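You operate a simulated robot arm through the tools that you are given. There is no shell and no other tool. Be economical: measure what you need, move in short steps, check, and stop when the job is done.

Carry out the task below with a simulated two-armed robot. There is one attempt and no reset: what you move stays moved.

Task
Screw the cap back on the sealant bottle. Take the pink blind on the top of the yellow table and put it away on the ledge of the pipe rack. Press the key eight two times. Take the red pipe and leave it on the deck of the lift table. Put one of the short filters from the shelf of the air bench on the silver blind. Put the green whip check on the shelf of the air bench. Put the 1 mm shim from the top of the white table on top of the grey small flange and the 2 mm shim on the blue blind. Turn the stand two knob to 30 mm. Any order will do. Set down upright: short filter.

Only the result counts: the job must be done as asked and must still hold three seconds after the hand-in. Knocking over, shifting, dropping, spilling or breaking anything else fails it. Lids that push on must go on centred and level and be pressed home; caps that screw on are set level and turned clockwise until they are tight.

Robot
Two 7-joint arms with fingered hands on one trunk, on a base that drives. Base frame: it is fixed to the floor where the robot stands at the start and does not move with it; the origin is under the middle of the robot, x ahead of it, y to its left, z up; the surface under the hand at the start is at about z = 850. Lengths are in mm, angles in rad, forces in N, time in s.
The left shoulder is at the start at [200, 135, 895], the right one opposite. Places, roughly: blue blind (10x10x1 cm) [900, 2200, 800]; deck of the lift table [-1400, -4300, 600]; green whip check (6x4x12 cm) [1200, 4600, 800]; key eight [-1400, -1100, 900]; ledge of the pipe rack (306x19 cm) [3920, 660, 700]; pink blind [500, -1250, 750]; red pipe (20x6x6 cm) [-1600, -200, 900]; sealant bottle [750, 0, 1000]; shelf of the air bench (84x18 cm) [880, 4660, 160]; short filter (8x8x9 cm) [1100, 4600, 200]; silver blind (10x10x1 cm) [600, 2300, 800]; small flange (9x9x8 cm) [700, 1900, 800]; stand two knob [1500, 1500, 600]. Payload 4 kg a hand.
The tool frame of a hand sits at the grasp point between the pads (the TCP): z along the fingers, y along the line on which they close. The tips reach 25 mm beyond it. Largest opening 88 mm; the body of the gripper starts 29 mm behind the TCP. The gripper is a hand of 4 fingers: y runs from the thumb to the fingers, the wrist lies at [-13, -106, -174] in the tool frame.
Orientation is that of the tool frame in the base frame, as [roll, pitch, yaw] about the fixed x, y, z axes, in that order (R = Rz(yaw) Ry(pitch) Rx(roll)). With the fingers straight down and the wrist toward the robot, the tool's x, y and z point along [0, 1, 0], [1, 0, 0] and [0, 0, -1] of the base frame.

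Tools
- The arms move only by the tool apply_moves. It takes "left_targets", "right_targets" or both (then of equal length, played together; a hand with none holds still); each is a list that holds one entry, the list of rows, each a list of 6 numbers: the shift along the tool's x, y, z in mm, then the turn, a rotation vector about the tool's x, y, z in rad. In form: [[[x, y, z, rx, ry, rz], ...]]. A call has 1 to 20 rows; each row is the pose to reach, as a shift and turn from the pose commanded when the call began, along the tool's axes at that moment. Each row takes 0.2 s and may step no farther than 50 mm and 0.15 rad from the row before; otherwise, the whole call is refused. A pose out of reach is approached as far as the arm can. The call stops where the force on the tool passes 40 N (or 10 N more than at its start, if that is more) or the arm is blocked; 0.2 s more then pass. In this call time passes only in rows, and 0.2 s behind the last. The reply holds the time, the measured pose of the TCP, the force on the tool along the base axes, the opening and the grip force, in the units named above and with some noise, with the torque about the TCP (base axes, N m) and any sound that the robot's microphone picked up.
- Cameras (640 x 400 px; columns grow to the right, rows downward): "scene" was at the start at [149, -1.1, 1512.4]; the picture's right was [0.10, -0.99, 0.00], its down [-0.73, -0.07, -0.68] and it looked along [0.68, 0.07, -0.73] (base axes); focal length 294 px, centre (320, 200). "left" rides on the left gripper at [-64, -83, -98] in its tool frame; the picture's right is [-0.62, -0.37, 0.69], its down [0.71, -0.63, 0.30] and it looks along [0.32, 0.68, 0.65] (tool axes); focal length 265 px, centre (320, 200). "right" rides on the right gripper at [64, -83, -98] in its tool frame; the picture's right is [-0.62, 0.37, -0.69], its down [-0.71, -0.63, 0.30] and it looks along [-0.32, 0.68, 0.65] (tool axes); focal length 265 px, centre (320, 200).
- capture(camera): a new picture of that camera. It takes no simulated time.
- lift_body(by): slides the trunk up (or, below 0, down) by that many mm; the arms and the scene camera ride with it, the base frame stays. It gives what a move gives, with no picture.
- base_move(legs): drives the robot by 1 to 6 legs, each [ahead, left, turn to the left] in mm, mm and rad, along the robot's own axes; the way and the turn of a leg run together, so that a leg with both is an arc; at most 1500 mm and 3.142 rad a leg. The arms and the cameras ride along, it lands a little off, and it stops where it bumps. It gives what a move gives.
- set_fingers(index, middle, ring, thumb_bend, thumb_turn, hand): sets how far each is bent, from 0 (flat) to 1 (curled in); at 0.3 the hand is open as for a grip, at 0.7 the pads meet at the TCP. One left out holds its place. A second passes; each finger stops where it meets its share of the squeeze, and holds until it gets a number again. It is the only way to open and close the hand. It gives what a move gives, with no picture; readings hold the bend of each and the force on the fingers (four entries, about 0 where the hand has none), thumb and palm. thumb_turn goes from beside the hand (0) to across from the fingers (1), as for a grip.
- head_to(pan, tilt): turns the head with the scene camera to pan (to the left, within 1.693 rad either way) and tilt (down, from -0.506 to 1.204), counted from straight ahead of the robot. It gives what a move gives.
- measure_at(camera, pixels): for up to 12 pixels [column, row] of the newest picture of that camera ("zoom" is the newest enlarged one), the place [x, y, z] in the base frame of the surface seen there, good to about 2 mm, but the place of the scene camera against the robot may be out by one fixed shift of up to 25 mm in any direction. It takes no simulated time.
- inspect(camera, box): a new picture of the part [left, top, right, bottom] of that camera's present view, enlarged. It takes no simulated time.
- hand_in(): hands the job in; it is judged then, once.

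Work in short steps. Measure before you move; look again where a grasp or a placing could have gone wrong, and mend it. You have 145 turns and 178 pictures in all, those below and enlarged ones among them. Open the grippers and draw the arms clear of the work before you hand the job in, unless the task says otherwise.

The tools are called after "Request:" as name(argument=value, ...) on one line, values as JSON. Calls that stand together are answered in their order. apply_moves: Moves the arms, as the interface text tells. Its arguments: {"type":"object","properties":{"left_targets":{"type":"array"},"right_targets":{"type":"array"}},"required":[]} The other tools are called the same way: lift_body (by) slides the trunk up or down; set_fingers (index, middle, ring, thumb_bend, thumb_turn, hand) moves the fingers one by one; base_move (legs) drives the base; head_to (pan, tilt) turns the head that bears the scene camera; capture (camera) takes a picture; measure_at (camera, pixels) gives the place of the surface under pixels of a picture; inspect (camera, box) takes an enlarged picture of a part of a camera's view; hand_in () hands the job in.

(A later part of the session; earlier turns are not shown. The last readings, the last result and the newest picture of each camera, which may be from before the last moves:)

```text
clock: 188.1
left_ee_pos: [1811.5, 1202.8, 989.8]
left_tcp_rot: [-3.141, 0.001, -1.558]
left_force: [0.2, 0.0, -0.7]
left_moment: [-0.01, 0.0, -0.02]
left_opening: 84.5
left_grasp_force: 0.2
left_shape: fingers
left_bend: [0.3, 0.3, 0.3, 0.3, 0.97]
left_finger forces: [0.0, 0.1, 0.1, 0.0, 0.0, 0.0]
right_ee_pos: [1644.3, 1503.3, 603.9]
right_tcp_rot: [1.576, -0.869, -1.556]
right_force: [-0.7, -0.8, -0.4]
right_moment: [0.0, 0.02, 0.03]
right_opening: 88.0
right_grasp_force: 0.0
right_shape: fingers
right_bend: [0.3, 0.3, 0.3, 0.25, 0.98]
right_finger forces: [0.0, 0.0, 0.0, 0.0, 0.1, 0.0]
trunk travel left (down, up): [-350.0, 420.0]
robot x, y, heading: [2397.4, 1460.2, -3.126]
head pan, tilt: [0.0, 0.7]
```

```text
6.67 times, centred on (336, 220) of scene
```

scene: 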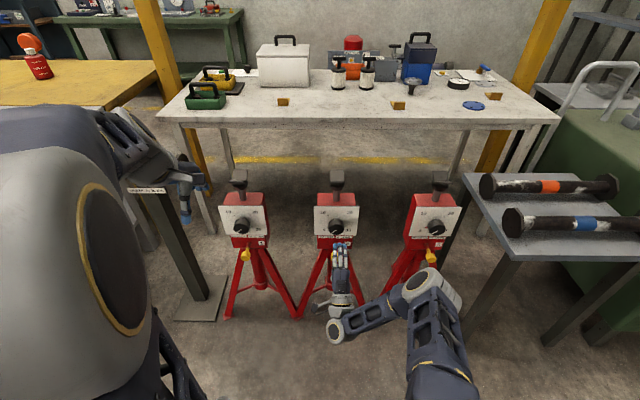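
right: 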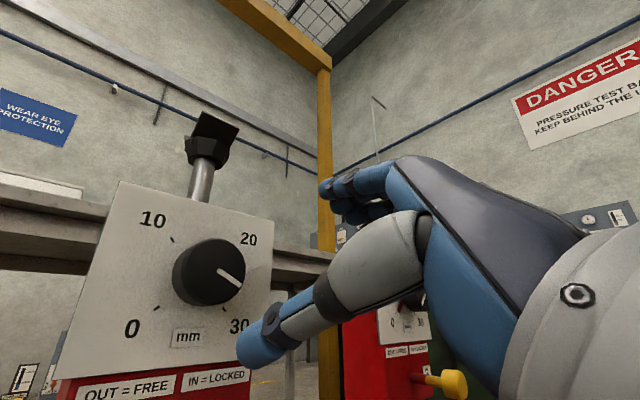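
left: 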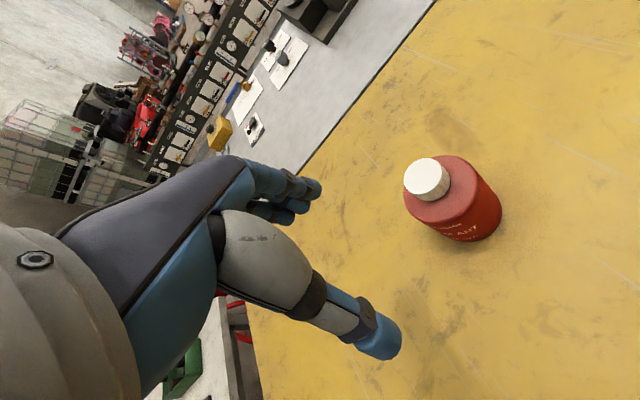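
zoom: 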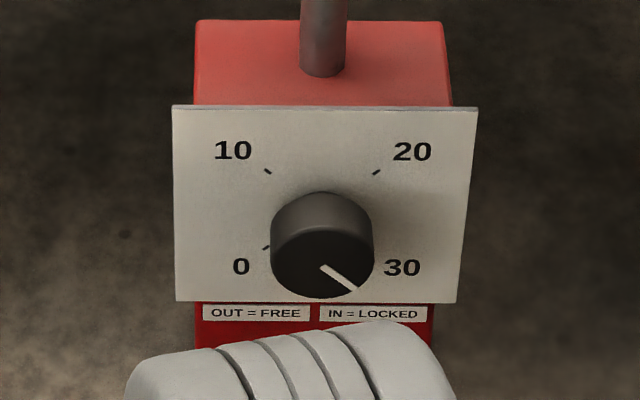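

The line now sits at −44° in plate axes: 30 mm. Next the air bench. I withdraw the right arm posture a bit by raising the trunk and look toward +y.

Request:
apply_moves(right_targets=[[[0, 0, -40, 0, 0, -0.15], [0, 0, -80, 0, 0, -0.3], [0, 0, -100, 0, 0, -0.45], [0, 0, -100, 0, 0, -0.6], [0, 0, -100, 0, 0, -0.75], [0, 0, -100, 0, 0, -0.87]]])

Request:
head_to(pan=-1.3, tilt=0.4)

Request:
capture(camera="scene")

```text
clock: 189.5
left_ee_pos: [1811.3, 1203.3, 990.4]
left_tcp_rot: [-3.139, 0.0, -1.559]
left_force: [0.2, 0.5, 0.7]
left_moment: [0.01, -0.03, 0.01]
left_opening: 84.8
left_grasp_force: 0.1
left_shape: fingers
left_bend: [0.3, 0.3, 0.3, 0.3, 0.97]
left_finger forces: [0.0, 0.0, 0.0, 0.1, 0.1, 0.1]
right_ee_pos: [1743.3, 1504.7, 601.5]
right_tcp_rot: [1.574, 0.002, -1.552]
right_force: [0.0, 0.3, 0.2]
right_moment: [0.01, 0.0, 0.0]
right_opening: 87.7
right_grasp_force: 0.0
right_shape: fingers
right_bend: [0.3, 0.3, 0.3, 0.25, 0.98]
right_finger forces: [0.1, 0.0, 0.0, 0.1, 0.0, 0.0]
trunk travel left (down, up): [-350.0, 420.0]
robot x, y, heading: [2394.5, 1461.3, -3.131]
head pan, tilt: [0.0, 0.7]
```

```text
clock: 190.9
left_ee_pos: [1811.4, 1202.2, 990.4]
left_tcp_rot: [-3.139, 0.001, -1.559]
left_force: [-0.2, 0.2, -0.4]
left_moment: [0.0, 0.03, 0.01]
left_opening: 84.8
left_grasp_force: 0.0
left_shape: fingers
left_bend: [0.3, 0.3, 0.3, 0.3, 0.97]
left_finger forces: [0.0, 0.0, 0.0, 0.0, 0.0, 0.1]
right_ee_pos: [1744.1, 1504.8, 600.8]
right_tcp_rot: [1.575, -0.001, -1.553]
right_force: [0.3, -0.1, -0.8]
right_moment: [-0.02, -0.03, 0.01]
right_opening: 87.9
right_grasp_force: 0.1
right_shape: fingers
right_bend: [0.3, 0.3, 0.3, 0.25, 0.98]
right_finger forces: [0.0, 0.0, 0.0, 0.1, 0.0, 0.0]
trunk travel left (down, up): [-350.0, 420.0]
robot x, y, heading: [2394.3, 1455.9, -3.13]
head pan, tilt: [-1.3, 0.4]
```

```text
93 pictures are left
```

scene: 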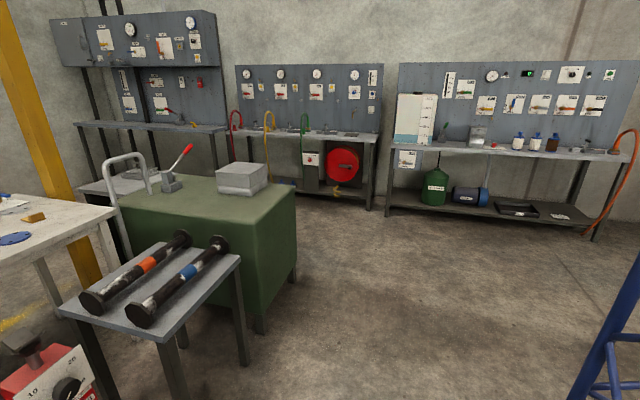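

The middle bench has red, yellow and green loops (whip checks) and a lower shelf. I measure spots there and obstacles on the way.

Request:
measure_at(camera="scene", pixels=[[304, 118], [305, 130], [268, 120], [372, 140], [300, 135], [342, 165], [372, 210], [295, 272], [265, 330], [248, 365], [390, 214], [285, 180]])

Request:
inspect(camera="scene", box=[220, 60, 400, 220])

```text
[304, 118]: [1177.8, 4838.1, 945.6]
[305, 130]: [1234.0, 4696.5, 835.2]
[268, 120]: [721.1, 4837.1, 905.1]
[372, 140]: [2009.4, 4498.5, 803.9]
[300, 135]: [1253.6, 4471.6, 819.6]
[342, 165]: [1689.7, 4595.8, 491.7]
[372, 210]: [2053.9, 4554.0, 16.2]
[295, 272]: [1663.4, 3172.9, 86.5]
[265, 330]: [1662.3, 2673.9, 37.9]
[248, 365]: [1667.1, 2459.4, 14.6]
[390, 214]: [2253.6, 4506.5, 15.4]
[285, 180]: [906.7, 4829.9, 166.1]
```

```text
2.50 times, centred on (310, 140) of scene
```

zoom: 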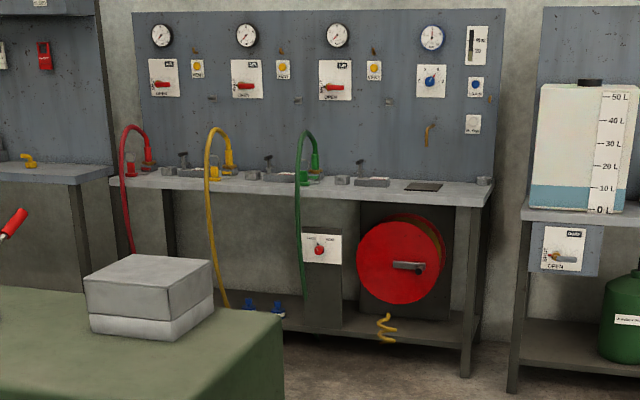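

I back up, drive along +y past the green cabinet, turn right to face the bench and strafe left in front of it.

Request:
base_move(legs=[[-150, 0, 0], [0, -1000, 0], [0, -1050, 0], [0, 0, -1.58], [0, 1300, 0]])

Request:
lift_body(by=150)

Request:
head_to(pan=0, tilt=0.55)

Request:
capture(camera="scene")

```text
clock: 212.0
left_ee_pos: [1154.7, 4264.5, 990.5]
left_tcp_rot: [-3.14, 0.0, 2.993]
left_force: [0.5, 0.4, 0.3]
left_moment: [0.01, 0.01, -0.01]
left_opening: 84.6
left_grasp_force: 0.2
left_shape: fingers
left_bend: [0.3, 0.3, 0.3, 0.3, 0.97]
left_finger forces: [0.1, 0.0, 0.0, 0.0, 0.0, 0.1]
right_ee_pos: [1462.9, 4282.7, 601.8]
right_tcp_rot: [1.573, 0.0, 3.0]
right_force: [0.9, -0.7, -0.2]
right_moment: [-0.02, 0.01, 0.01]
right_opening: 88.1
right_grasp_force: 0.0
right_shape: fingers
right_bend: [0.3, 0.3, 0.3, 0.25, 0.98]
right_finger forces: [0.0, 0.0, 0.1, 0.1, 0.0, 0.1]
trunk travel left (down, up): [-350.0, 420.0]
robot x, y, heading: [1313.5, 3644.6, 1.42]
head pan, tilt: [-1.3, 0.4]
```

```text
clock: 213.8
left_ee_pos: [1155.2, 4263.9, 1141.5]
left_tcp_rot: [-3.14, -0.001, 2.994]
left_force: [-0.2, 0.2, 0.1]
left_moment: [0.02, 0.02, -0.01]
left_opening: 84.8
left_grasp_force: 0.0
left_shape: fingers
left_bend: [0.3, 0.3, 0.3, 0.3, 0.97]
left_finger forces: [0.0, 0.0, 0.1, 0.0, 0.1, 0.0]
right_ee_pos: [1463.2, 4282.3, 751.1]
right_tcp_rot: [1.575, 0.0, 2.999]
right_force: [-0.8, 0.1, 0.5]
right_moment: [-0.01, -0.01, 0.02]
right_opening: 87.9
right_grasp_force: 0.0
right_shape: fingers
right_bend: [0.3, 0.3, 0.3, 0.25, 0.98]
right_finger forces: [0.1, 0.0, 0.0, 0.0, 0.1, 0.0]
trunk travel left (down, up): [-500.0, 270.0]
robot x, y, heading: [1314.3, 3641.8, 1.419]
head pan, tilt: [-1.3, 0.4]
```

```text
clock: 215.3
left_ee_pos: [1154.7, 4264.4, 1139.5]
left_tcp_rot: [-3.138, -0.001, 2.993]
left_force: [-0.1, 0.9, -0.4]
left_moment: [0.0, 0.0, 0.02]
left_opening: 84.7
left_grasp_force: 0.1
left_shape: fingers
left_bend: [0.3, 0.3, 0.3, 0.3, 0.97]
left_finger forces: [0.1, 0.0, 0.0, 0.0, 0.0, 0.0]
right_ee_pos: [1465.2, 4283.4, 751.1]
right_tcp_rot: [1.574, 0.0, 3.001]
right_force: [0.0, -0.1, 0.3]
right_moment: [-0.01, 0.0, 0.03]
right_opening: 88.0
right_grasp_force: 0.2
right_shape: fingers
right_bend: [0.3, 0.3, 0.3, 0.25, 0.98]
right_finger forces: [0.1, 0.0, 0.0, 0.0, 0.0, 0.1]
trunk travel left (down, up): [-500.0, 270.0]
robot x, y, heading: [1314.7, 3644.6, 1.421]
head pan, tilt: [0.0, 0.55]
```

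```text
91 pictures are left
```

scene: 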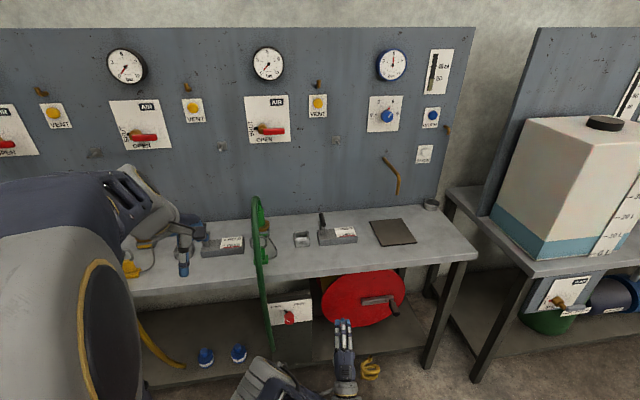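

Heading is 1.42, a bit off. I correct it and look in detail at the green hose area and the shelf.

Request:
base_move(legs=[[0, 100, 0.15]])

Request:
capture(camera="scene")

Request:
inspect(camera="scene", box=[200, 180, 460, 400])

```text
clock: 216.4
left_ee_pos: [962.1, 4239.9, 1140.2]
left_tcp_rot: [-3.14, -0.001, -3.137]
left_force: [0.2, 0.4, 0.1]
left_moment: [0.01, 0.0, -0.03]
left_opening: 84.6
left_grasp_force: 0.0
left_shape: fingers
left_bend: [0.3, 0.3, 0.3, 0.3, 0.97]
left_finger forces: [0.0, 0.0, 0.0, 0.1, 0.0, 0.0]
right_ee_pos: [1264.0, 4305.9, 751.7]
right_tcp_rot: [1.574, 0.0, -3.129]
right_force: [0.1, 0.1, -0.3]
right_moment: [0.02, 0.02, 0.0]
right_opening: 88.0
right_grasp_force: 0.2
right_shape: fingers
right_bend: [0.3, 0.3, 0.3, 0.25, 0.98]
right_finger forces: [0.0, 0.0, 0.0, 0.0, 0.0, 0.0]
trunk travel left (down, up): [-500.0, 270.0]
robot x, y, heading: [1210.6, 3648.7, 1.574]
head pan, tilt: [0.0, 0.55]
```

```text
90 pictures are left
```

scene: 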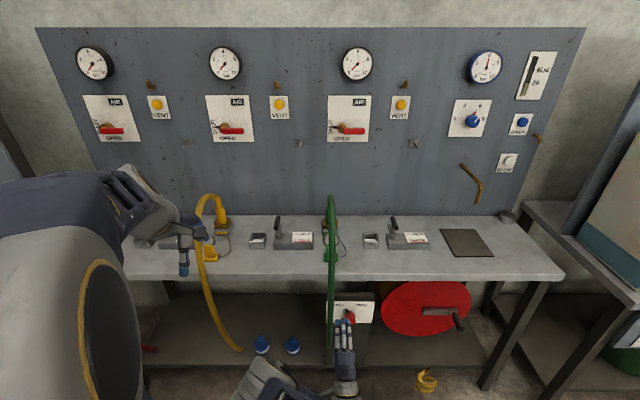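

```text
1.82 times, centred on (330, 290) of scene
```

zoom: 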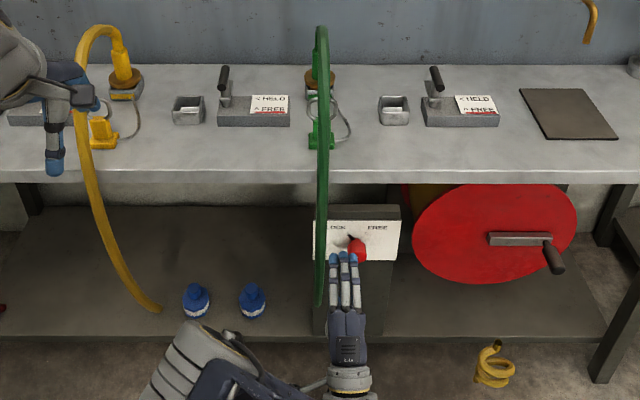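

The green block with a wire loop at zoom (320,130) is the whip check. I zoom in there and at the blue filters.

Request:
inspect(camera="scene", box=[295, 190, 440, 285])

Request:
inspect(camera="scene", box=[190, 200, 320, 285])

Request:
measure_at(camera="scene", pixels=[[330, 258], [327, 250], [338, 252], [345, 240], [331, 200], [331, 235], [261, 345], [291, 345], [261, 335], [291, 352], [200, 340], [210, 252]])

```text
4.21 times, centred on (368, 238) of scene
```

zoom: 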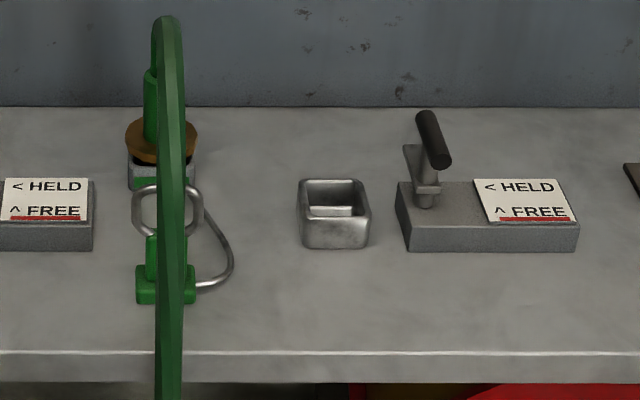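

```text
4.71 times, centred on (255, 242) of scene
```

zoom: 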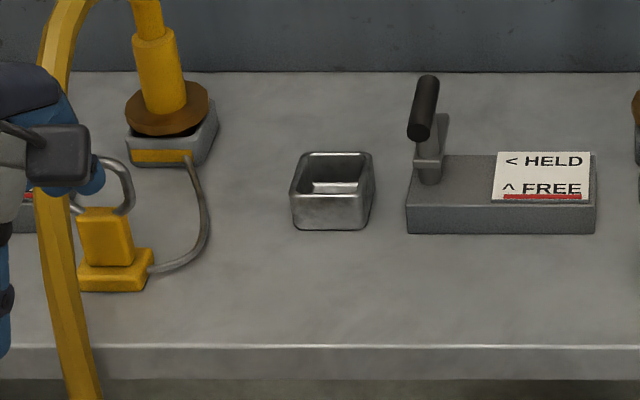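

```text
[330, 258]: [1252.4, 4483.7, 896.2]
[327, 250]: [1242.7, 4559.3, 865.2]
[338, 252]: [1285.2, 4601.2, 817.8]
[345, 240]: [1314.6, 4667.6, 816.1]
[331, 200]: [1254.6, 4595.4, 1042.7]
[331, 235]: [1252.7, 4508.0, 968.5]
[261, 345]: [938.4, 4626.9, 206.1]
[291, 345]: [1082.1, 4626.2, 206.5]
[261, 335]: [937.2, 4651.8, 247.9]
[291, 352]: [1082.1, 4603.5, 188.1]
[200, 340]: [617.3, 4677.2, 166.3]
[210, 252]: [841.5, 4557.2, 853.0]
```

The plan: take the right-hand blue filter (1082,4626) with the left hand first, making room, then place the whip check there. I lower the trunk 450 mm and bring the left hand low to see the filter.

Request:
lift_body(by=-450)

Request:
apply_moves(left_targets=[[[-20, 0, 45, 0, 0, 0], [-40, 0, 90, 0, 0, 0], [-60, 0, 135, 0, 0, 0], [-80, 0, 180, 0, 0, 0], [-95, 0, 225, 0, 0, 0], [-100, 0, 265, 0, 0, 0], [-100, 20, 300, 0, 0, 0]]])

Request:
capture(camera="left")

Request:
capture(camera="scene")

```text
refused: -450 is not a number from -400 to 400
```

```text
clock: 218.0
left_ee_pos: [1060.6, 4261.2, 844.2]
left_tcp_rot: [-3.142, -0.001, -3.136]
left_force: [-0.4, 0.0, 0.3]
left_moment: [-0.01, -0.03, -0.01]
left_opening: 85.0
left_grasp_force: 0.0
left_shape: fingers
left_bend: [0.3, 0.3, 0.3, 0.3, 0.97]
left_finger forces: [0.0, 0.0, 0.0, 0.0, 0.0, 0.0]
left hand out of reach, approached as far as the arm can: row 4
right_ee_pos: [1263.1, 4306.2, 752.4]
right_tcp_rot: [1.575, 0.0, -3.127]
right_force: [-0.6, -0.1, -0.2]
right_moment: [-0.03, -0.01, 0.02]
right_opening: 88.0
right_grasp_force: 0.0
right_shape: fingers
right_bend: [0.3, 0.3, 0.3, 0.25, 0.98]
right_finger forces: [0.1, 0.0, 0.0, 0.0, 0.0, 0.1]
trunk travel left (down, up): [-500.0, 270.0]
robot x, y, heading: [1211.1, 3653.3, 1.573]
head pan, tilt: [0.0, 0.55]
```

```text
86 pictures are left
```

left: 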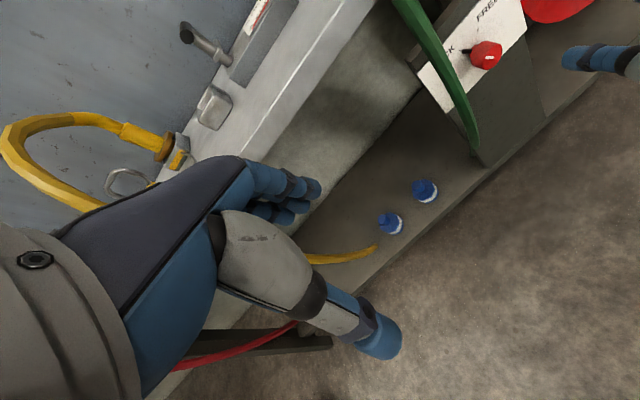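

```text
85 pictures are left
```

scene: 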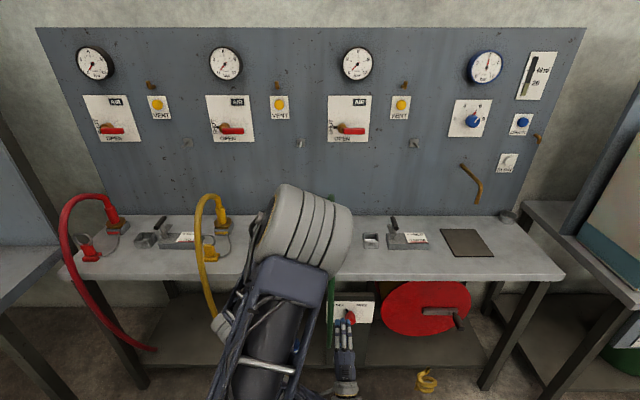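

I lower the trunk by 380 mm and look with the left hand camera.

Request:
lift_body(by=-380)

Request:
capture(camera="left")

Request:
inspect(camera="left", box=[230, 0, 480, 160])

```text
clock: 221.7
left_ee_pos: [1062.8, 4260.8, 462.8]
left_tcp_rot: [-3.14, -0.001, -3.135]
left_force: [-0.2, -1.0, -0.1]
left_moment: [0.0, -0.01, 0.02]
left_opening: 84.7
left_grasp_force: 0.0
left_shape: fingers
left_bend: [0.3, 0.3, 0.3, 0.3, 0.97]
left_finger forces: [0.0, 0.0, 0.0, 0.0, 0.0, 0.0]
right_ee_pos: [1263.3, 4305.8, 370.7]
right_tcp_rot: [1.575, 0.0, -3.13]
right_force: [-1.5, -0.5, -0.2]
right_moment: [-0.02, 0.02, -0.03]
right_opening: 87.8
right_grasp_force: 0.0
right_shape: fingers
right_bend: [0.3, 0.3, 0.3, 0.25, 0.98]
right_finger forces: [0.0, 0.1, 0.0, 0.0, 0.1, 0.0]
trunk travel left (down, up): [-120.0, 650.0]
robot x, y, heading: [1211.8, 3649.0, 1.578]
head pan, tilt: [0.0, 0.55]
```

```text
84 pictures are left
```

left: 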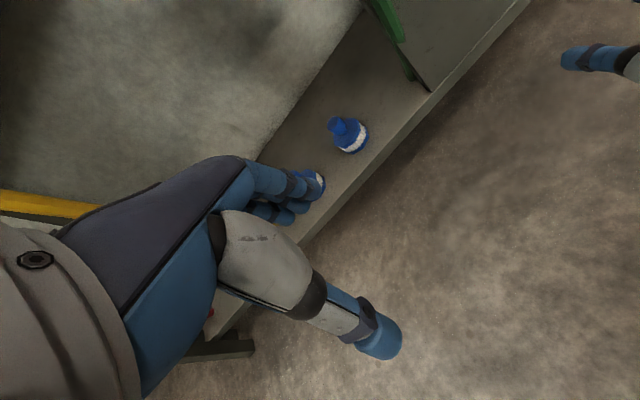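

```text
2.50 times, centred on (355, 80) of left
```

zoom: 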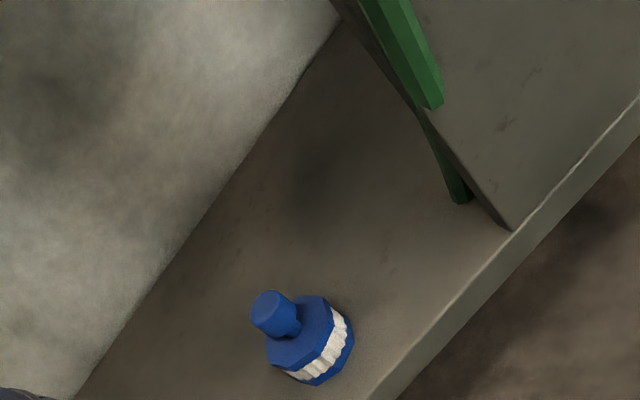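

The filter has a knob on top — a good grip. I measure it, the hose end and the shelf.

Request:
measure_at(camera="zoom", pixels=[[262, 312], [275, 295], [290, 310], [275, 325], [300, 325], [310, 310], [325, 300], [300, 350], [380, 250], [230, 250], [490, 230], [460, 195]])

```text
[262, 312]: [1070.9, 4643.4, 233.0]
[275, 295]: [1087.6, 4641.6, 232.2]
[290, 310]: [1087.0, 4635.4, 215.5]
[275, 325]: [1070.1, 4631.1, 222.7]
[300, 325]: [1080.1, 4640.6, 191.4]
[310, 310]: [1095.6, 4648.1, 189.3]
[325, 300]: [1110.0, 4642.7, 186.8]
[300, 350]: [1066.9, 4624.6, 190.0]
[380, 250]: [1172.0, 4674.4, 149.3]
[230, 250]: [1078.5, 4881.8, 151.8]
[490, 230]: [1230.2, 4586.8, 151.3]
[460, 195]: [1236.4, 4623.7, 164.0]
```

Filter knob centre about (1078,4645), top 233, shelf 150. First I move the right hand aside (away from the green hose), then drive 170 mm ahead.

Request:
apply_moves(right_targets=[[[-30, 0, -30, 0, 0, 0], [-60, 0, -60, 0, 0, 0], [-95, 0, -80, 0, 0, 0], [-130, 0, -100, 0, 0, 0], [-165, 0, -110, 0, 0, 0], [-200, 0, -120, 0, 0, 0]]])

Request:
base_move(legs=[[170, 0, 0]])

Request:
capture(camera="left")

```text
clock: 223.1
left_ee_pos: [1061.5, 4261.1, 464.0]
left_tcp_rot: [-3.14, 0.001, -3.136]
left_force: [0.3, -0.3, -1.1]
left_moment: [-0.01, 0.01, 0.01]
left_opening: 84.9
left_grasp_force: 0.0
left_shape: fingers
left_bend: [0.3, 0.3, 0.3, 0.3, 0.97]
left_finger forces: [0.0, 0.0, 0.0, 0.0, 0.0, 0.1]
right_ee_pos: [1428.5, 4228.7, 413.0]
right_tcp_rot: [1.578, -0.004, -3.134]
right_force: [-0.4, 0.1, -0.3]
right_moment: [0.02, -0.06, 0.05]
right_opening: 88.0
right_grasp_force: 0.1
right_shape: fingers
right_bend: [0.3, 0.3, 0.3, 0.25, 0.98]
right_finger forces: [0.0, 0.0, 0.1, 0.0, 0.0, 0.1]
right hand out of reach, approached as far as the arm can: row 4, 5, 6
trunk travel left (down, up): [-120.0, 650.0]
robot x, y, heading: [1211.9, 3653.9, 1.574]
head pan, tilt: [0.0, 0.55]
```

```text
clock: 224.5
left_ee_pos: [1059.9, 4428.8, 463.4]
left_tcp_rot: [-3.139, -0.001, -3.133]
left_force: [-0.3, -0.2, -1.3]
left_moment: [0.01, 0.01, 0.02]
left_opening: 84.6
left_grasp_force: 0.0
left_shape: fingers
left_bend: [0.3, 0.3, 0.3, 0.3, 0.97]
left_finger forces: [0.1, 0.0, 0.0, 0.0, 0.0, 0.0]
right_ee_pos: [1424.8, 4398.2, 412.5]
right_tcp_rot: [1.576, -0.003, -3.131]
right_force: [-0.3, -0.4, 0.6]
right_moment: [-0.01, 0.0, -0.02]
right_opening: 87.8
right_grasp_force: 0.0
right_shape: fingers
right_bend: [0.3, 0.3, 0.3, 0.25, 0.98]
right_finger forces: [0.1, 0.1, 0.0, 0.0, 0.1, 0.1]
trunk travel left (down, up): [-120.0, 650.0]
robot x, y, heading: [1211.9, 3819.7, 1.577]
head pan, tilt: [0.0, 0.55]
```

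```text
82 pictures are left
```

left: 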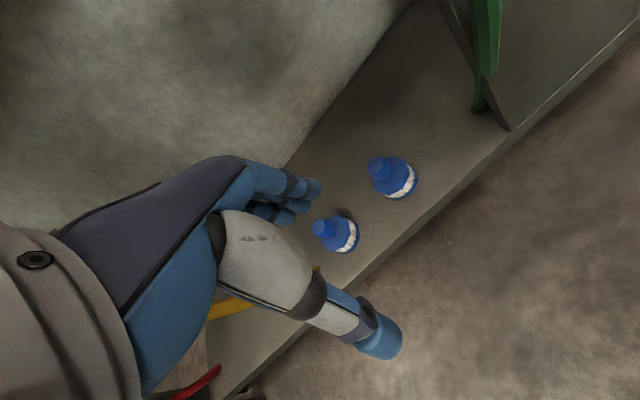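

I measure the right filter's knob, top at about (376,165).

Request:
measure_at(camera="left", pixels=[[375, 166], [370, 167], [376, 158], [382, 163], [374, 173], [385, 168], [400, 160], [405, 180], [320, 229]])

```text
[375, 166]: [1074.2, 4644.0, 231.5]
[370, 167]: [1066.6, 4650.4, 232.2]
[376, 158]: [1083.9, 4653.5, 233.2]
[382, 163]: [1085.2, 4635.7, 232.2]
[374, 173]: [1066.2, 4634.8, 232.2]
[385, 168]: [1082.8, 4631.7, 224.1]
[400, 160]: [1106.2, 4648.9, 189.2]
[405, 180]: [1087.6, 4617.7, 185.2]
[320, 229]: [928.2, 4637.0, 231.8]
```

Knob centre (1075.5,4643.5). I move down and under the bench, then descend onto the knob and grip.

Request:
apply_moves(left_targets=[[[-3, 0, 45, 0, 0, 0], [-6, 0, 90, 0, 0, 0], [-9, 40, 115, 0, 0, 0], [-12, 85, 125, 0, 0, 0], [-14, 130, 130, 0, 0, 0], [-14, 175, 135, 0, 0, 0], [-14, 220, 140, 0, 0, 0], [-14, 220, 180, 0, 0, 0], [-14, 220, 215, 0, 0, 0], [-14, 220, 240, 0, 0, 0]]])

Request:
capture(camera="left")

```text
clock: 226.7
left_ee_pos: [1072.1, 4650.4, 221.6]
left_tcp_rot: [-3.141, 0.0, -3.132]
left_force: [-0.2, -0.3, 0.1]
left_moment: [0.03, 0.02, 0.01]
left_opening: 84.7
left_grasp_force: 0.1
left_shape: fingers
left_bend: [0.3, 0.3, 0.3, 0.3, 0.97]
left_finger forces: [0.0, 0.0, 0.0, 0.0, 0.0, 0.0]
right_ee_pos: [1424.8, 4398.6, 412.4]
right_tcp_rot: [1.578, -0.004, -3.134]
right_force: [-0.2, 0.8, 0.0]
right_moment: [0.01, 0.0, 0.0]
right_opening: 88.1
right_grasp_force: 0.1
right_shape: fingers
right_bend: [0.3, 0.3, 0.3, 0.25, 0.98]
right_finger forces: [0.1, 0.0, 0.0, 0.1, 0.0, 0.0]
trunk travel left (down, up): [-120.0, 650.0]
robot x, y, heading: [1208.8, 3825.6, 1.579]
head pan, tilt: [0.0, 0.55]
```

```text
81 pictures are left
```

left: 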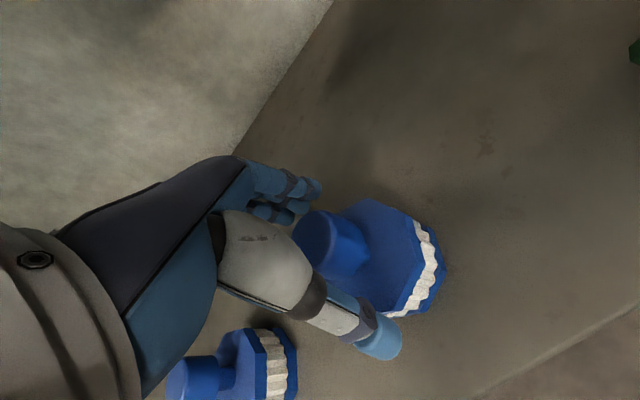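

Knob is between thumb and fingers; I close, lift 50 mm, and draw out from under the bench.

Request:
set_fingers(hand="left", index=0.75, middle=0.75, ring=0.75, thumb_bend=0.75)

Request:
apply_moves(left_targets=[[[0, 0, -30, 0, 0, 0], [0, 0, -75, 0, 0, 0], [0, 0, -110, 0, 0, 0], [0, -45, -115, 0, 0, 0], [0, -90, -120, 0, 0, 0], [0, -135, -125, 0, 0, 0], [0, -180, -130, 0, 0, 0], [0, -225, -135, 0, 0, 0]]])

Request:
capture(camera="left")

```text
clock: 227.7
left_ee_pos: [1071.0, 4650.9, 221.3]
left_tcp_rot: [-3.139, 0.001, -3.132]
left_force: [0.4, -1.1, 0.2]
left_moment: [-0.04, -0.03, 0.02]
left_opening: 16.1
left_grasp_force: 12.6
left_shape: fingers
left_bend: [0.74, 0.74, 0.75, 0.64, 0.96]
left_finger forces: [9.8, 2.5, 0.0, 0.0, 12.8, 0.1]
right_ee_pos: [1425.5, 4397.2, 413.0]
right_tcp_rot: [1.578, -0.003, -3.131]
right_force: [0.0, 0.7, 0.4]
right_moment: [-0.02, 0.01, 0.01]
right_opening: 88.0
right_grasp_force: 0.1
right_shape: fingers
right_bend: [0.3, 0.3, 0.3, 0.25, 0.98]
right_finger forces: [0.0, 0.1, 0.0, 0.0, 0.0, 0.0]
trunk travel left (down, up): [-120.0, 650.0]
robot x, y, heading: [1211.1, 3822.8, 1.574]
head pan, tilt: [0.0, 0.55]
```

```text
clock: 229.6
left_ee_pos: [1067.7, 4435.5, 359.3]
left_tcp_rot: [3.127, -0.008, -3.115]
left_force: [-7.6, 9.3, -6.5]
left_moment: [-0.38, -0.24, 0.01]
left_opening: 15.7
left_grasp_force: 12.4
left_shape: fingers
left_bend: [0.74, 0.74, 0.75, 0.64, 0.96]
left_finger forces: [10.4, 2.3, 0.1, 0.0, 12.3, 0.0]
right_ee_pos: [1423.2, 4398.1, 412.5]
right_tcp_rot: [1.576, -0.005, -3.127]
right_force: [0.2, 0.1, -0.2]
right_moment: [-0.02, -0.03, -0.02]
right_opening: 87.9
right_grasp_force: 0.1
right_shape: fingers
right_bend: [0.3, 0.3, 0.3, 0.25, 0.98]
right_finger forces: [0.0, 0.1, 0.0, 0.0, 0.0, 0.0]
trunk travel left (down, up): [-120.0, 650.0]
robot x, y, heading: [1211.8, 3822.7, 1.581]
head pan, tilt: [0.0, 0.55]
stopped in row 8 (left hand): the force on the tool passed its limit at 122 N (the readings are from after the stop); the commanded pose is now the measured one
```

```text
80 pictures are left
```

left: 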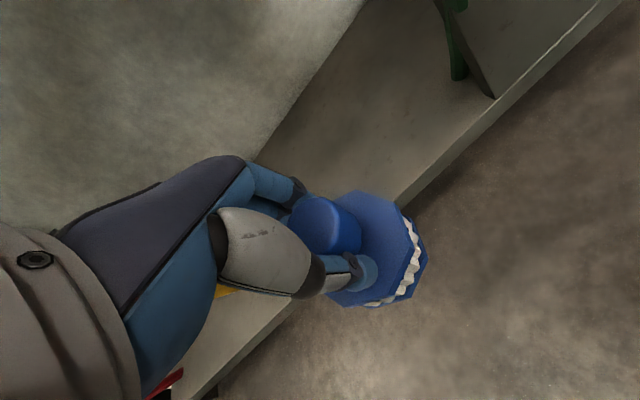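

The filter is held; the arm met something (likely itself) on retracting. I drive back 250 mm instead and then raise the trunk.

Request:
base_move(legs=[[-250, 0, 0]])

Request:
lift_body(by=400)

Request:
capture(camera="right")

Request:
capture(camera="scene")

```text
clock: 231.3
left_ee_pos: [1069.4, 4189.4, 360.0]
left_tcp_rot: [3.126, -0.008, -3.112]
left_force: [-19.6, 24.1, -17.8]
left_moment: [-0.98, -0.94, -0.18]
left_opening: 15.7
left_grasp_force: 12.4
left_shape: fingers
left_bend: [0.74, 0.74, 0.75, 0.64, 0.96]
left_finger forces: [10.3, 2.1, 0.1, 0.1, 12.2, 0.0]
right_ee_pos: [1423.0, 4153.4, 413.1]
right_tcp_rot: [1.577, -0.005, -3.125]
right_force: [-0.2, 0.8, 0.1]
right_moment: [0.0, 0.01, 0.01]
right_opening: 87.8
right_grasp_force: 0.1
right_shape: fingers
right_bend: [0.3, 0.3, 0.3, 0.25, 0.98]
right_finger forces: [0.0, 0.0, 0.1, 0.1, 0.1, 0.0]
trunk travel left (down, up): [-120.0, 650.0]
robot x, y, heading: [1213.6, 3574.5, 1.586]
head pan, tilt: [0.0, 0.55]
```

```text
clock: 235.2
left_ee_pos: [1068.0, 4190.2, 760.7]
left_tcp_rot: [3.128, -0.007, -3.11]
left_force: [-10.9, 10.5, -7.3]
left_moment: [-0.51, -0.66, -0.23]
left_opening: 15.8
left_grasp_force: 12.3
left_shape: fingers
left_bend: [0.74, 0.74, 0.75, 0.64, 0.96]
left_finger forces: [10.3, 2.1, 0.1, 0.0, 12.2, 0.1]
right_ee_pos: [1421.9, 4155.1, 813.0]
right_tcp_rot: [1.578, -0.006, -3.124]
right_force: [0.0, 0.8, 0.3]
right_moment: [0.01, 0.0, 0.0]
right_opening: 88.1
right_grasp_force: 0.1
right_shape: fingers
right_bend: [0.3, 0.3, 0.3, 0.25, 0.98]
right_finger forces: [0.0, 0.0, 0.0, 0.0, 0.0, 0.1]
trunk travel left (down, up): [-520.0, 250.0]
robot x, y, heading: [1210.3, 3573.8, 1.583]
head pan, tilt: [0.0, 0.55]
```

```text
79 pictures are left
```

right: 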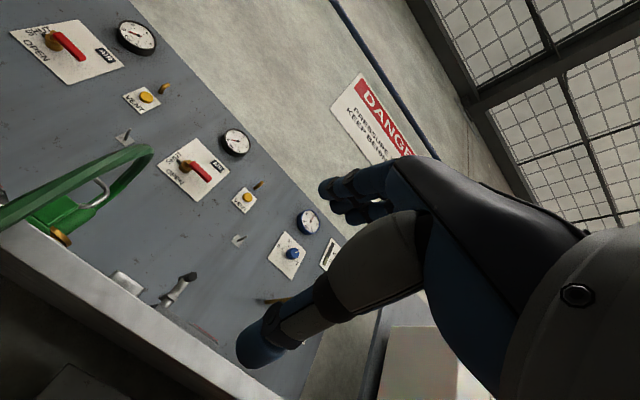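

```text
78 pictures are left
```

scene: 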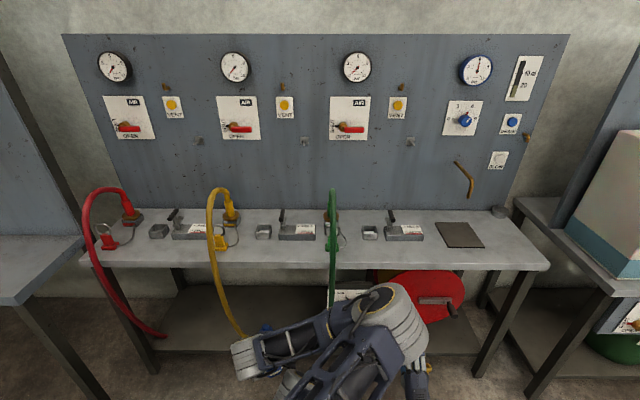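

The left elbow has swung across and is pressing against the other arm. I move the left hand left and forward to relieve it.

Request:
apply_moves(left_targets=[[[10, 30, -10, 0, 0, 0], [30, 60, -30, 0, 0, 0], [60, 80, -60, 0, 0, 0], [95, 90, -90, 0, 0, 0], [130, 90, -120, 0, 0, 0], [165, 80, -150, 0, 0, 0], [200, 70, -180, 0, 0, 0]]])

Request:
capture(camera="scene")

```text
clock: 236.8
left_ee_pos: [867.5, 4252.9, 941.8]
left_tcp_rot: [3.129, -0.009, -3.112]
left_force: [1.0, 0.3, -0.1]
left_moment: [0.01, -0.02, 0.0]
left_opening: 15.4
left_grasp_force: 11.9
left_shape: fingers
left_bend: [0.74, 0.75, 0.75, 0.64, 0.96]
left_finger forces: [10.3, 1.8, 0.0, 0.1, 11.9, 0.0]
right_ee_pos: [1422.1, 4155.3, 811.6]
right_tcp_rot: [1.575, -0.004, -3.124]
right_force: [0.1, -0.5, -0.3]
right_moment: [0.01, 0.01, 0.0]
right_opening: 88.0
right_grasp_force: 0.0
right_shape: fingers
right_bend: [0.3, 0.3, 0.3, 0.25, 0.98]
right_finger forces: [0.0, 0.0, 0.0, 0.1, 0.2, 0.1]
trunk travel left (down, up): [-520.0, 250.0]
robot x, y, heading: [1211.9, 3578.5, 1.581]
head pan, tilt: [0.0, 0.55]
```

```text
77 pictures are left
```

scene: 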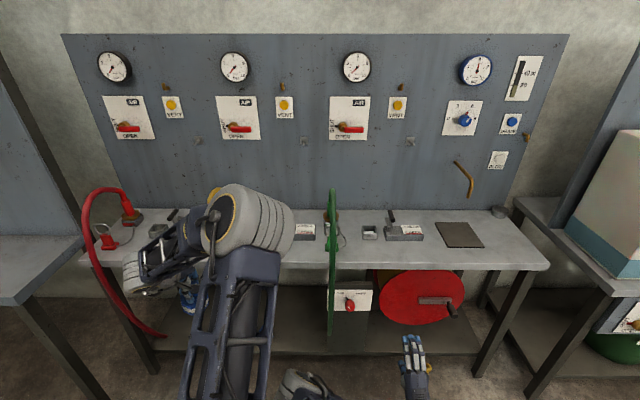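

Left hand is free again with the filter. Now I turn the right hand to point left (fingers −x, thumb to the front) while raising the left hand 200 mm, clear of the yellow hose.

Request:
apply_moves(right_targets=[[[0, 0, 0, 0.086, 0.086, 0.086], [0, 0, 0, 0.172, 0.172, 0.172], [0, 0, 0, 0.258, 0.258, 0.258], [0, 10, 0, 0.344, 0.344, 0.344], [0, 20, 0, 0.43, 0.43, 0.43], [0, 30, 0, 0.516, 0.516, 0.516], [0, 40, 0, 0.602, 0.602, 0.602], [0, 50, 0, 0.688, 0.688, 0.688], [0, 60, 0, 0.774, 0.774, 0.774], [0, 70, 0, 0.86, 0.86, 0.86], [0, 80, 0, 0.946, 0.946, 0.946], [0, 90, 0, 1.032, 1.032, 1.032], [0, 100, 0, 1.118, 1.118, 1.118], [0, 110, 0, 1.204, 1.204, 1.204], [0, 110, 0, 1.209, 1.209, 1.209]]], left_targets=[[[0, 0, -15, 0, 0, 0], [0, 0, -30, 0, 0, 0], [0, 0, -45, 0, 0, 0], [0, 0, -60, 0, 0, 0], [0, 0, -75, 0, 0, 0], [0, 0, -90, 0, 0, 0], [0, 0, -105, 0, 0, 0], [0, 0, -120, 0, 0, 0], [0, 0, -135, 0, 0, 0], [0, 0, -150, 0, 0, 0], [0, 0, -165, 0, 0, 0], [0, 0, -180, 0, 0, 0], [0, 0, -190, 0, 0, 0], [0, 0, -200, 0, 0, 0], [0, 0, -200, 0, 0, 0]]])

Request:
base_move(legs=[[200, 0, 0]])

Request:
capture(camera="right")

Request:
capture(camera="scene")

```text
clock: 240.0
left_ee_pos: [869.2, 4248.6, 1142.2]
left_tcp_rot: [3.125, -0.006, -3.111]
left_force: [-1.5, -0.2, -0.8]
left_moment: [0.0, 0.04, 0.0]
left_opening: 15.1
left_grasp_force: 11.5
left_shape: fingers
left_bend: [0.74, 0.75, 0.75, 0.64, 0.96]
left_finger forces: [10.5, 1.4, 0.0, 0.1, 11.7, 0.0]
right_ee_pos: [1292.9, 4344.1, 846.4]
right_tcp_rot: [-1.411, -1.565, 1.422]
right_force: [0.3, -0.2, -0.9]
right_moment: [0.02, 0.02, 0.0]
right_opening: 88.1
right_grasp_force: 0.1
right_shape: fingers
right_bend: [0.3, 0.3, 0.3, 0.25, 0.98]
right_finger forces: [0.0, 0.1, 0.1, 0.1, 0.0, 0.0]
right hand out of reach, approached as far as the arm can: row 3, 4, 5, 6, 7, 8, 9, 10, 11, 12, 13, 14, 15
trunk travel left (down, up): [-520.0, 250.0]
robot x, y, heading: [1212.1, 3572.1, 1.584]
head pan, tilt: [0.0, 0.55]
```

```text
clock: 241.6
left_ee_pos: [870.7, 4449.9, 1142.2]
left_tcp_rot: [3.128, -0.009, -3.117]
left_force: [-0.7, 0.3, -0.6]
left_moment: [0.0, -0.02, -0.01]
left_opening: 15.2
left_grasp_force: 11.8
left_shape: fingers
left_bend: [0.74, 0.75, 0.75, 0.64, 0.96]
left_finger forces: [10.5, 1.4, 0.0, 0.0, 11.7, 0.1]
right_ee_pos: [1295.0, 4545.4, 847.7]
right_tcp_rot: [-1.085, -1.566, 1.089]
right_force: [-0.1, 0.5, 0.1]
right_moment: [-0.03, -0.01, -0.01]
right_opening: 88.1
right_grasp_force: 0.1
right_shape: fingers
right_bend: [0.3, 0.3, 0.3, 0.25, 0.98]
right_finger forces: [0.1, 0.0, 0.0, 0.1, 0.0, 0.0]
trunk travel left (down, up): [-520.0, 250.0]
robot x, y, heading: [1212.5, 3775.3, 1.576]
head pan, tilt: [0.0, 0.55]
```

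```text
76 pictures are left
```

right: 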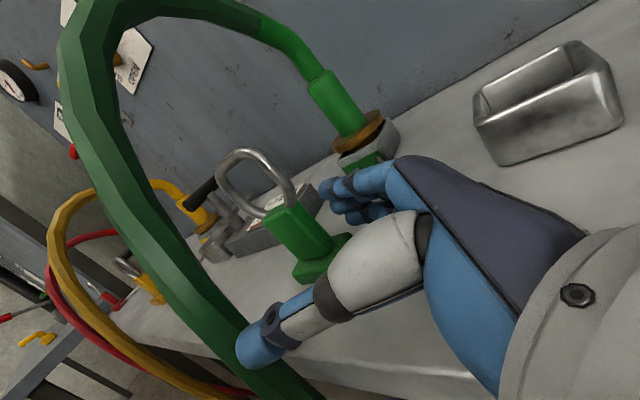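

```text
75 pictures are left
```

scene: 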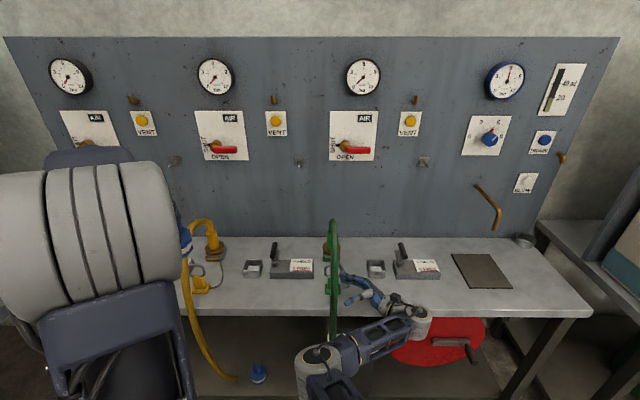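

The hand has landed just right of the whip check without contact. I measure the block, ring and hose in the right picture.

Request:
measure_at(camera="right", pixels=[[290, 210], [275, 240], [300, 230], [315, 235], [310, 255], [335, 240], [320, 270], [345, 250], [262, 155], [225, 180], [185, 260], [230, 330]])

Request:
inspect(camera="right", box=[180, 120, 400, 320])

```text
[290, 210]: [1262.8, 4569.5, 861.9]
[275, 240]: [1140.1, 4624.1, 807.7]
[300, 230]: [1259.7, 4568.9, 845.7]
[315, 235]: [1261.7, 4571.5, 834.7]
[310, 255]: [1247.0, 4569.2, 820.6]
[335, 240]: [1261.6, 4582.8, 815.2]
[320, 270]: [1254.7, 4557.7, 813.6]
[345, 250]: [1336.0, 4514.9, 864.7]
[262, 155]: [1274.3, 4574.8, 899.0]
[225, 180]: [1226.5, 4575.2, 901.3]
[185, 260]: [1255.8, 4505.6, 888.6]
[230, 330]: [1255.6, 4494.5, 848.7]
```

```text
2.00 times, centred on (290, 220) of right
```

zoom: 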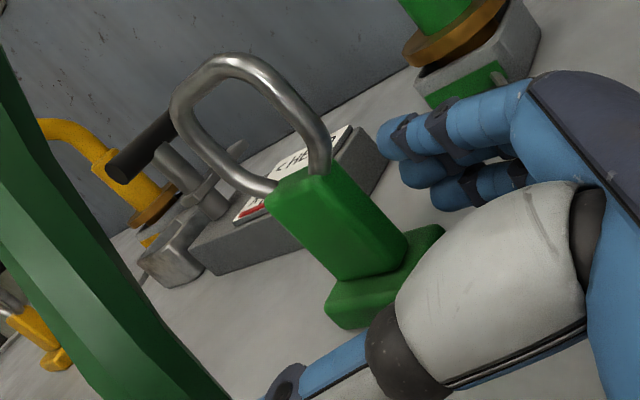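

The block is centred about (1250,4578); the hose's back side is at y≈4508. I move +37 mm in y first, then 45 mm left around the block, and grip.

Request:
apply_moves(right_targets=[[[0, 20, 0, 0, 0, 0], [0, 37, 0, 0, 0, 0], [0, 37, 20, 0, 0, 0], [0, 37, 44, 0, 0, 0]]])

Request:
inspect(camera="right", box=[180, 120, 400, 320])

```text
clock: 242.6
left_ee_pos: [871.6, 4451.6, 1141.3]
left_tcp_rot: [3.128, -0.009, -3.116]
left_force: [-1.0, -0.8, 0.0]
left_moment: [0.01, -0.01, 0.01]
left_opening: 15.2
left_grasp_force: 11.3
left_shape: fingers
left_bend: [0.74, 0.75, 0.75, 0.64, 0.96]
left_finger forces: [10.6, 1.4, 0.1, 0.0, 11.7, 0.1]
right_ee_pos: [1249.1, 4581.6, 851.0]
right_tcp_rot: [2.331, -1.568, -2.328]
right_force: [-0.4, 0.9, -0.1]
right_moment: [0.0, -0.01, 0.0]
right_opening: 88.1
right_grasp_force: 0.1
right_shape: fingers
right_bend: [0.3, 0.3, 0.3, 0.25, 0.98]
right_finger forces: [0.1, 0.1, 0.1, 0.0, 0.0, 0.0]
trunk travel left (down, up): [-520.0, 250.0]
robot x, y, heading: [1213.5, 3777.6, 1.579]
head pan, tilt: [0.0, 0.55]
```

```text
2.00 times, centred on (290, 220) of right
```

zoom: 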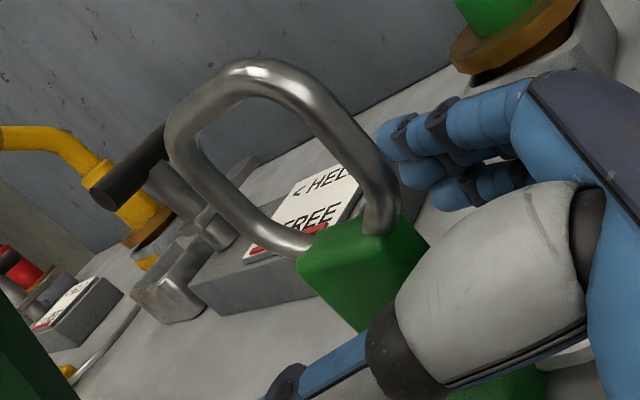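

The block stands between thumb and fingers. I close, lift 30 mm, then draw out to the right.

Request:
set_fingers(hand="right", index=0.75, middle=0.75, ring=0.75, thumb_bend=0.75)

Request:
apply_moves(right_targets=[[[15, 0, 0, 0, 0, 0], [40, 0, 0, 0, 0, 0]]])

Request:
capture(camera="right")

```text
clock: 243.6
left_ee_pos: [871.3, 4449.7, 1143.6]
left_tcp_rot: [3.127, -0.009, -3.115]
left_force: [0.4, 0.4, -0.1]
left_moment: [0.02, -0.02, 0.01]
left_opening: 15.4
left_grasp_force: 12.0
left_shape: fingers
left_bend: [0.74, 0.75, 0.75, 0.64, 0.96]
left_finger forces: [10.5, 1.4, 0.1, 0.0, 11.7, 0.0]
right_ee_pos: [1248.6, 4582.5, 850.8]
right_tcp_rot: [1.751, -1.569, -1.744]
right_force: [0.4, 1.6, 3.2]
right_moment: [0.01, 0.07, 0.02]
right_opening: 4.6
right_grasp_force: 11.6
right_shape: fingers
right_bend: [0.74, 0.74, 0.74, 0.67, 0.95]
right_finger forces: [5.9, 4.2, 1.5, 0.0, 11.7, 0.0]
trunk travel left (down, up): [-520.0, 250.0]
robot x, y, heading: [1212.6, 3775.7, 1.574]
head pan, tilt: [0.0, 0.55]
```

```text
clock: 244.2
left_ee_pos: [869.7, 4451.1, 1142.5]
left_tcp_rot: [3.128, -0.009, -3.114]
left_force: [-0.4, 0.1, -0.6]
left_moment: [-0.04, 0.01, 0.01]
left_opening: 14.9
left_grasp_force: 12.0
left_shape: fingers
left_bend: [0.74, 0.75, 0.75, 0.64, 0.96]
left_finger forces: [10.5, 1.4, 0.1, 0.1, 11.7, 0.0]
right_ee_pos: [1249.5, 4580.8, 885.5]
right_tcp_rot: [-1.066, -1.565, 1.073]
right_force: [-0.2, 0.3, -1.1]
right_moment: [0.01, 0.02, -0.01]
right_opening: 3.7
right_grasp_force: 11.5
right_shape: fingers
right_bend: [0.74, 0.74, 0.74, 0.68, 0.95]
right_finger forces: [6.6, 3.8, 1.4, 0.0, 10.9, 0.0]
trunk travel left (down, up): [-520.0, 250.0]
robot x, y, heading: [1211.2, 3772.6, 1.586]
head pan, tilt: [0.0, 0.55]
```

```text
72 pictures are left
```

right: 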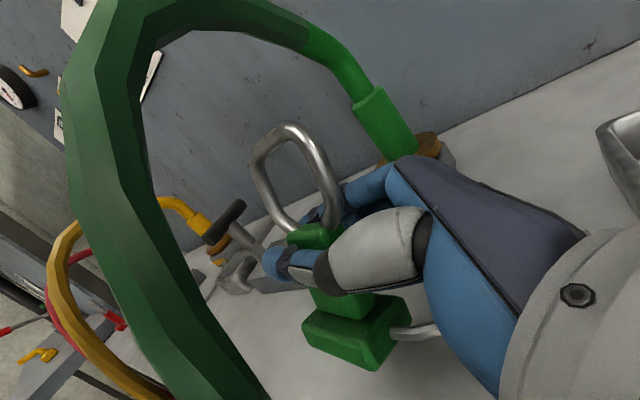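

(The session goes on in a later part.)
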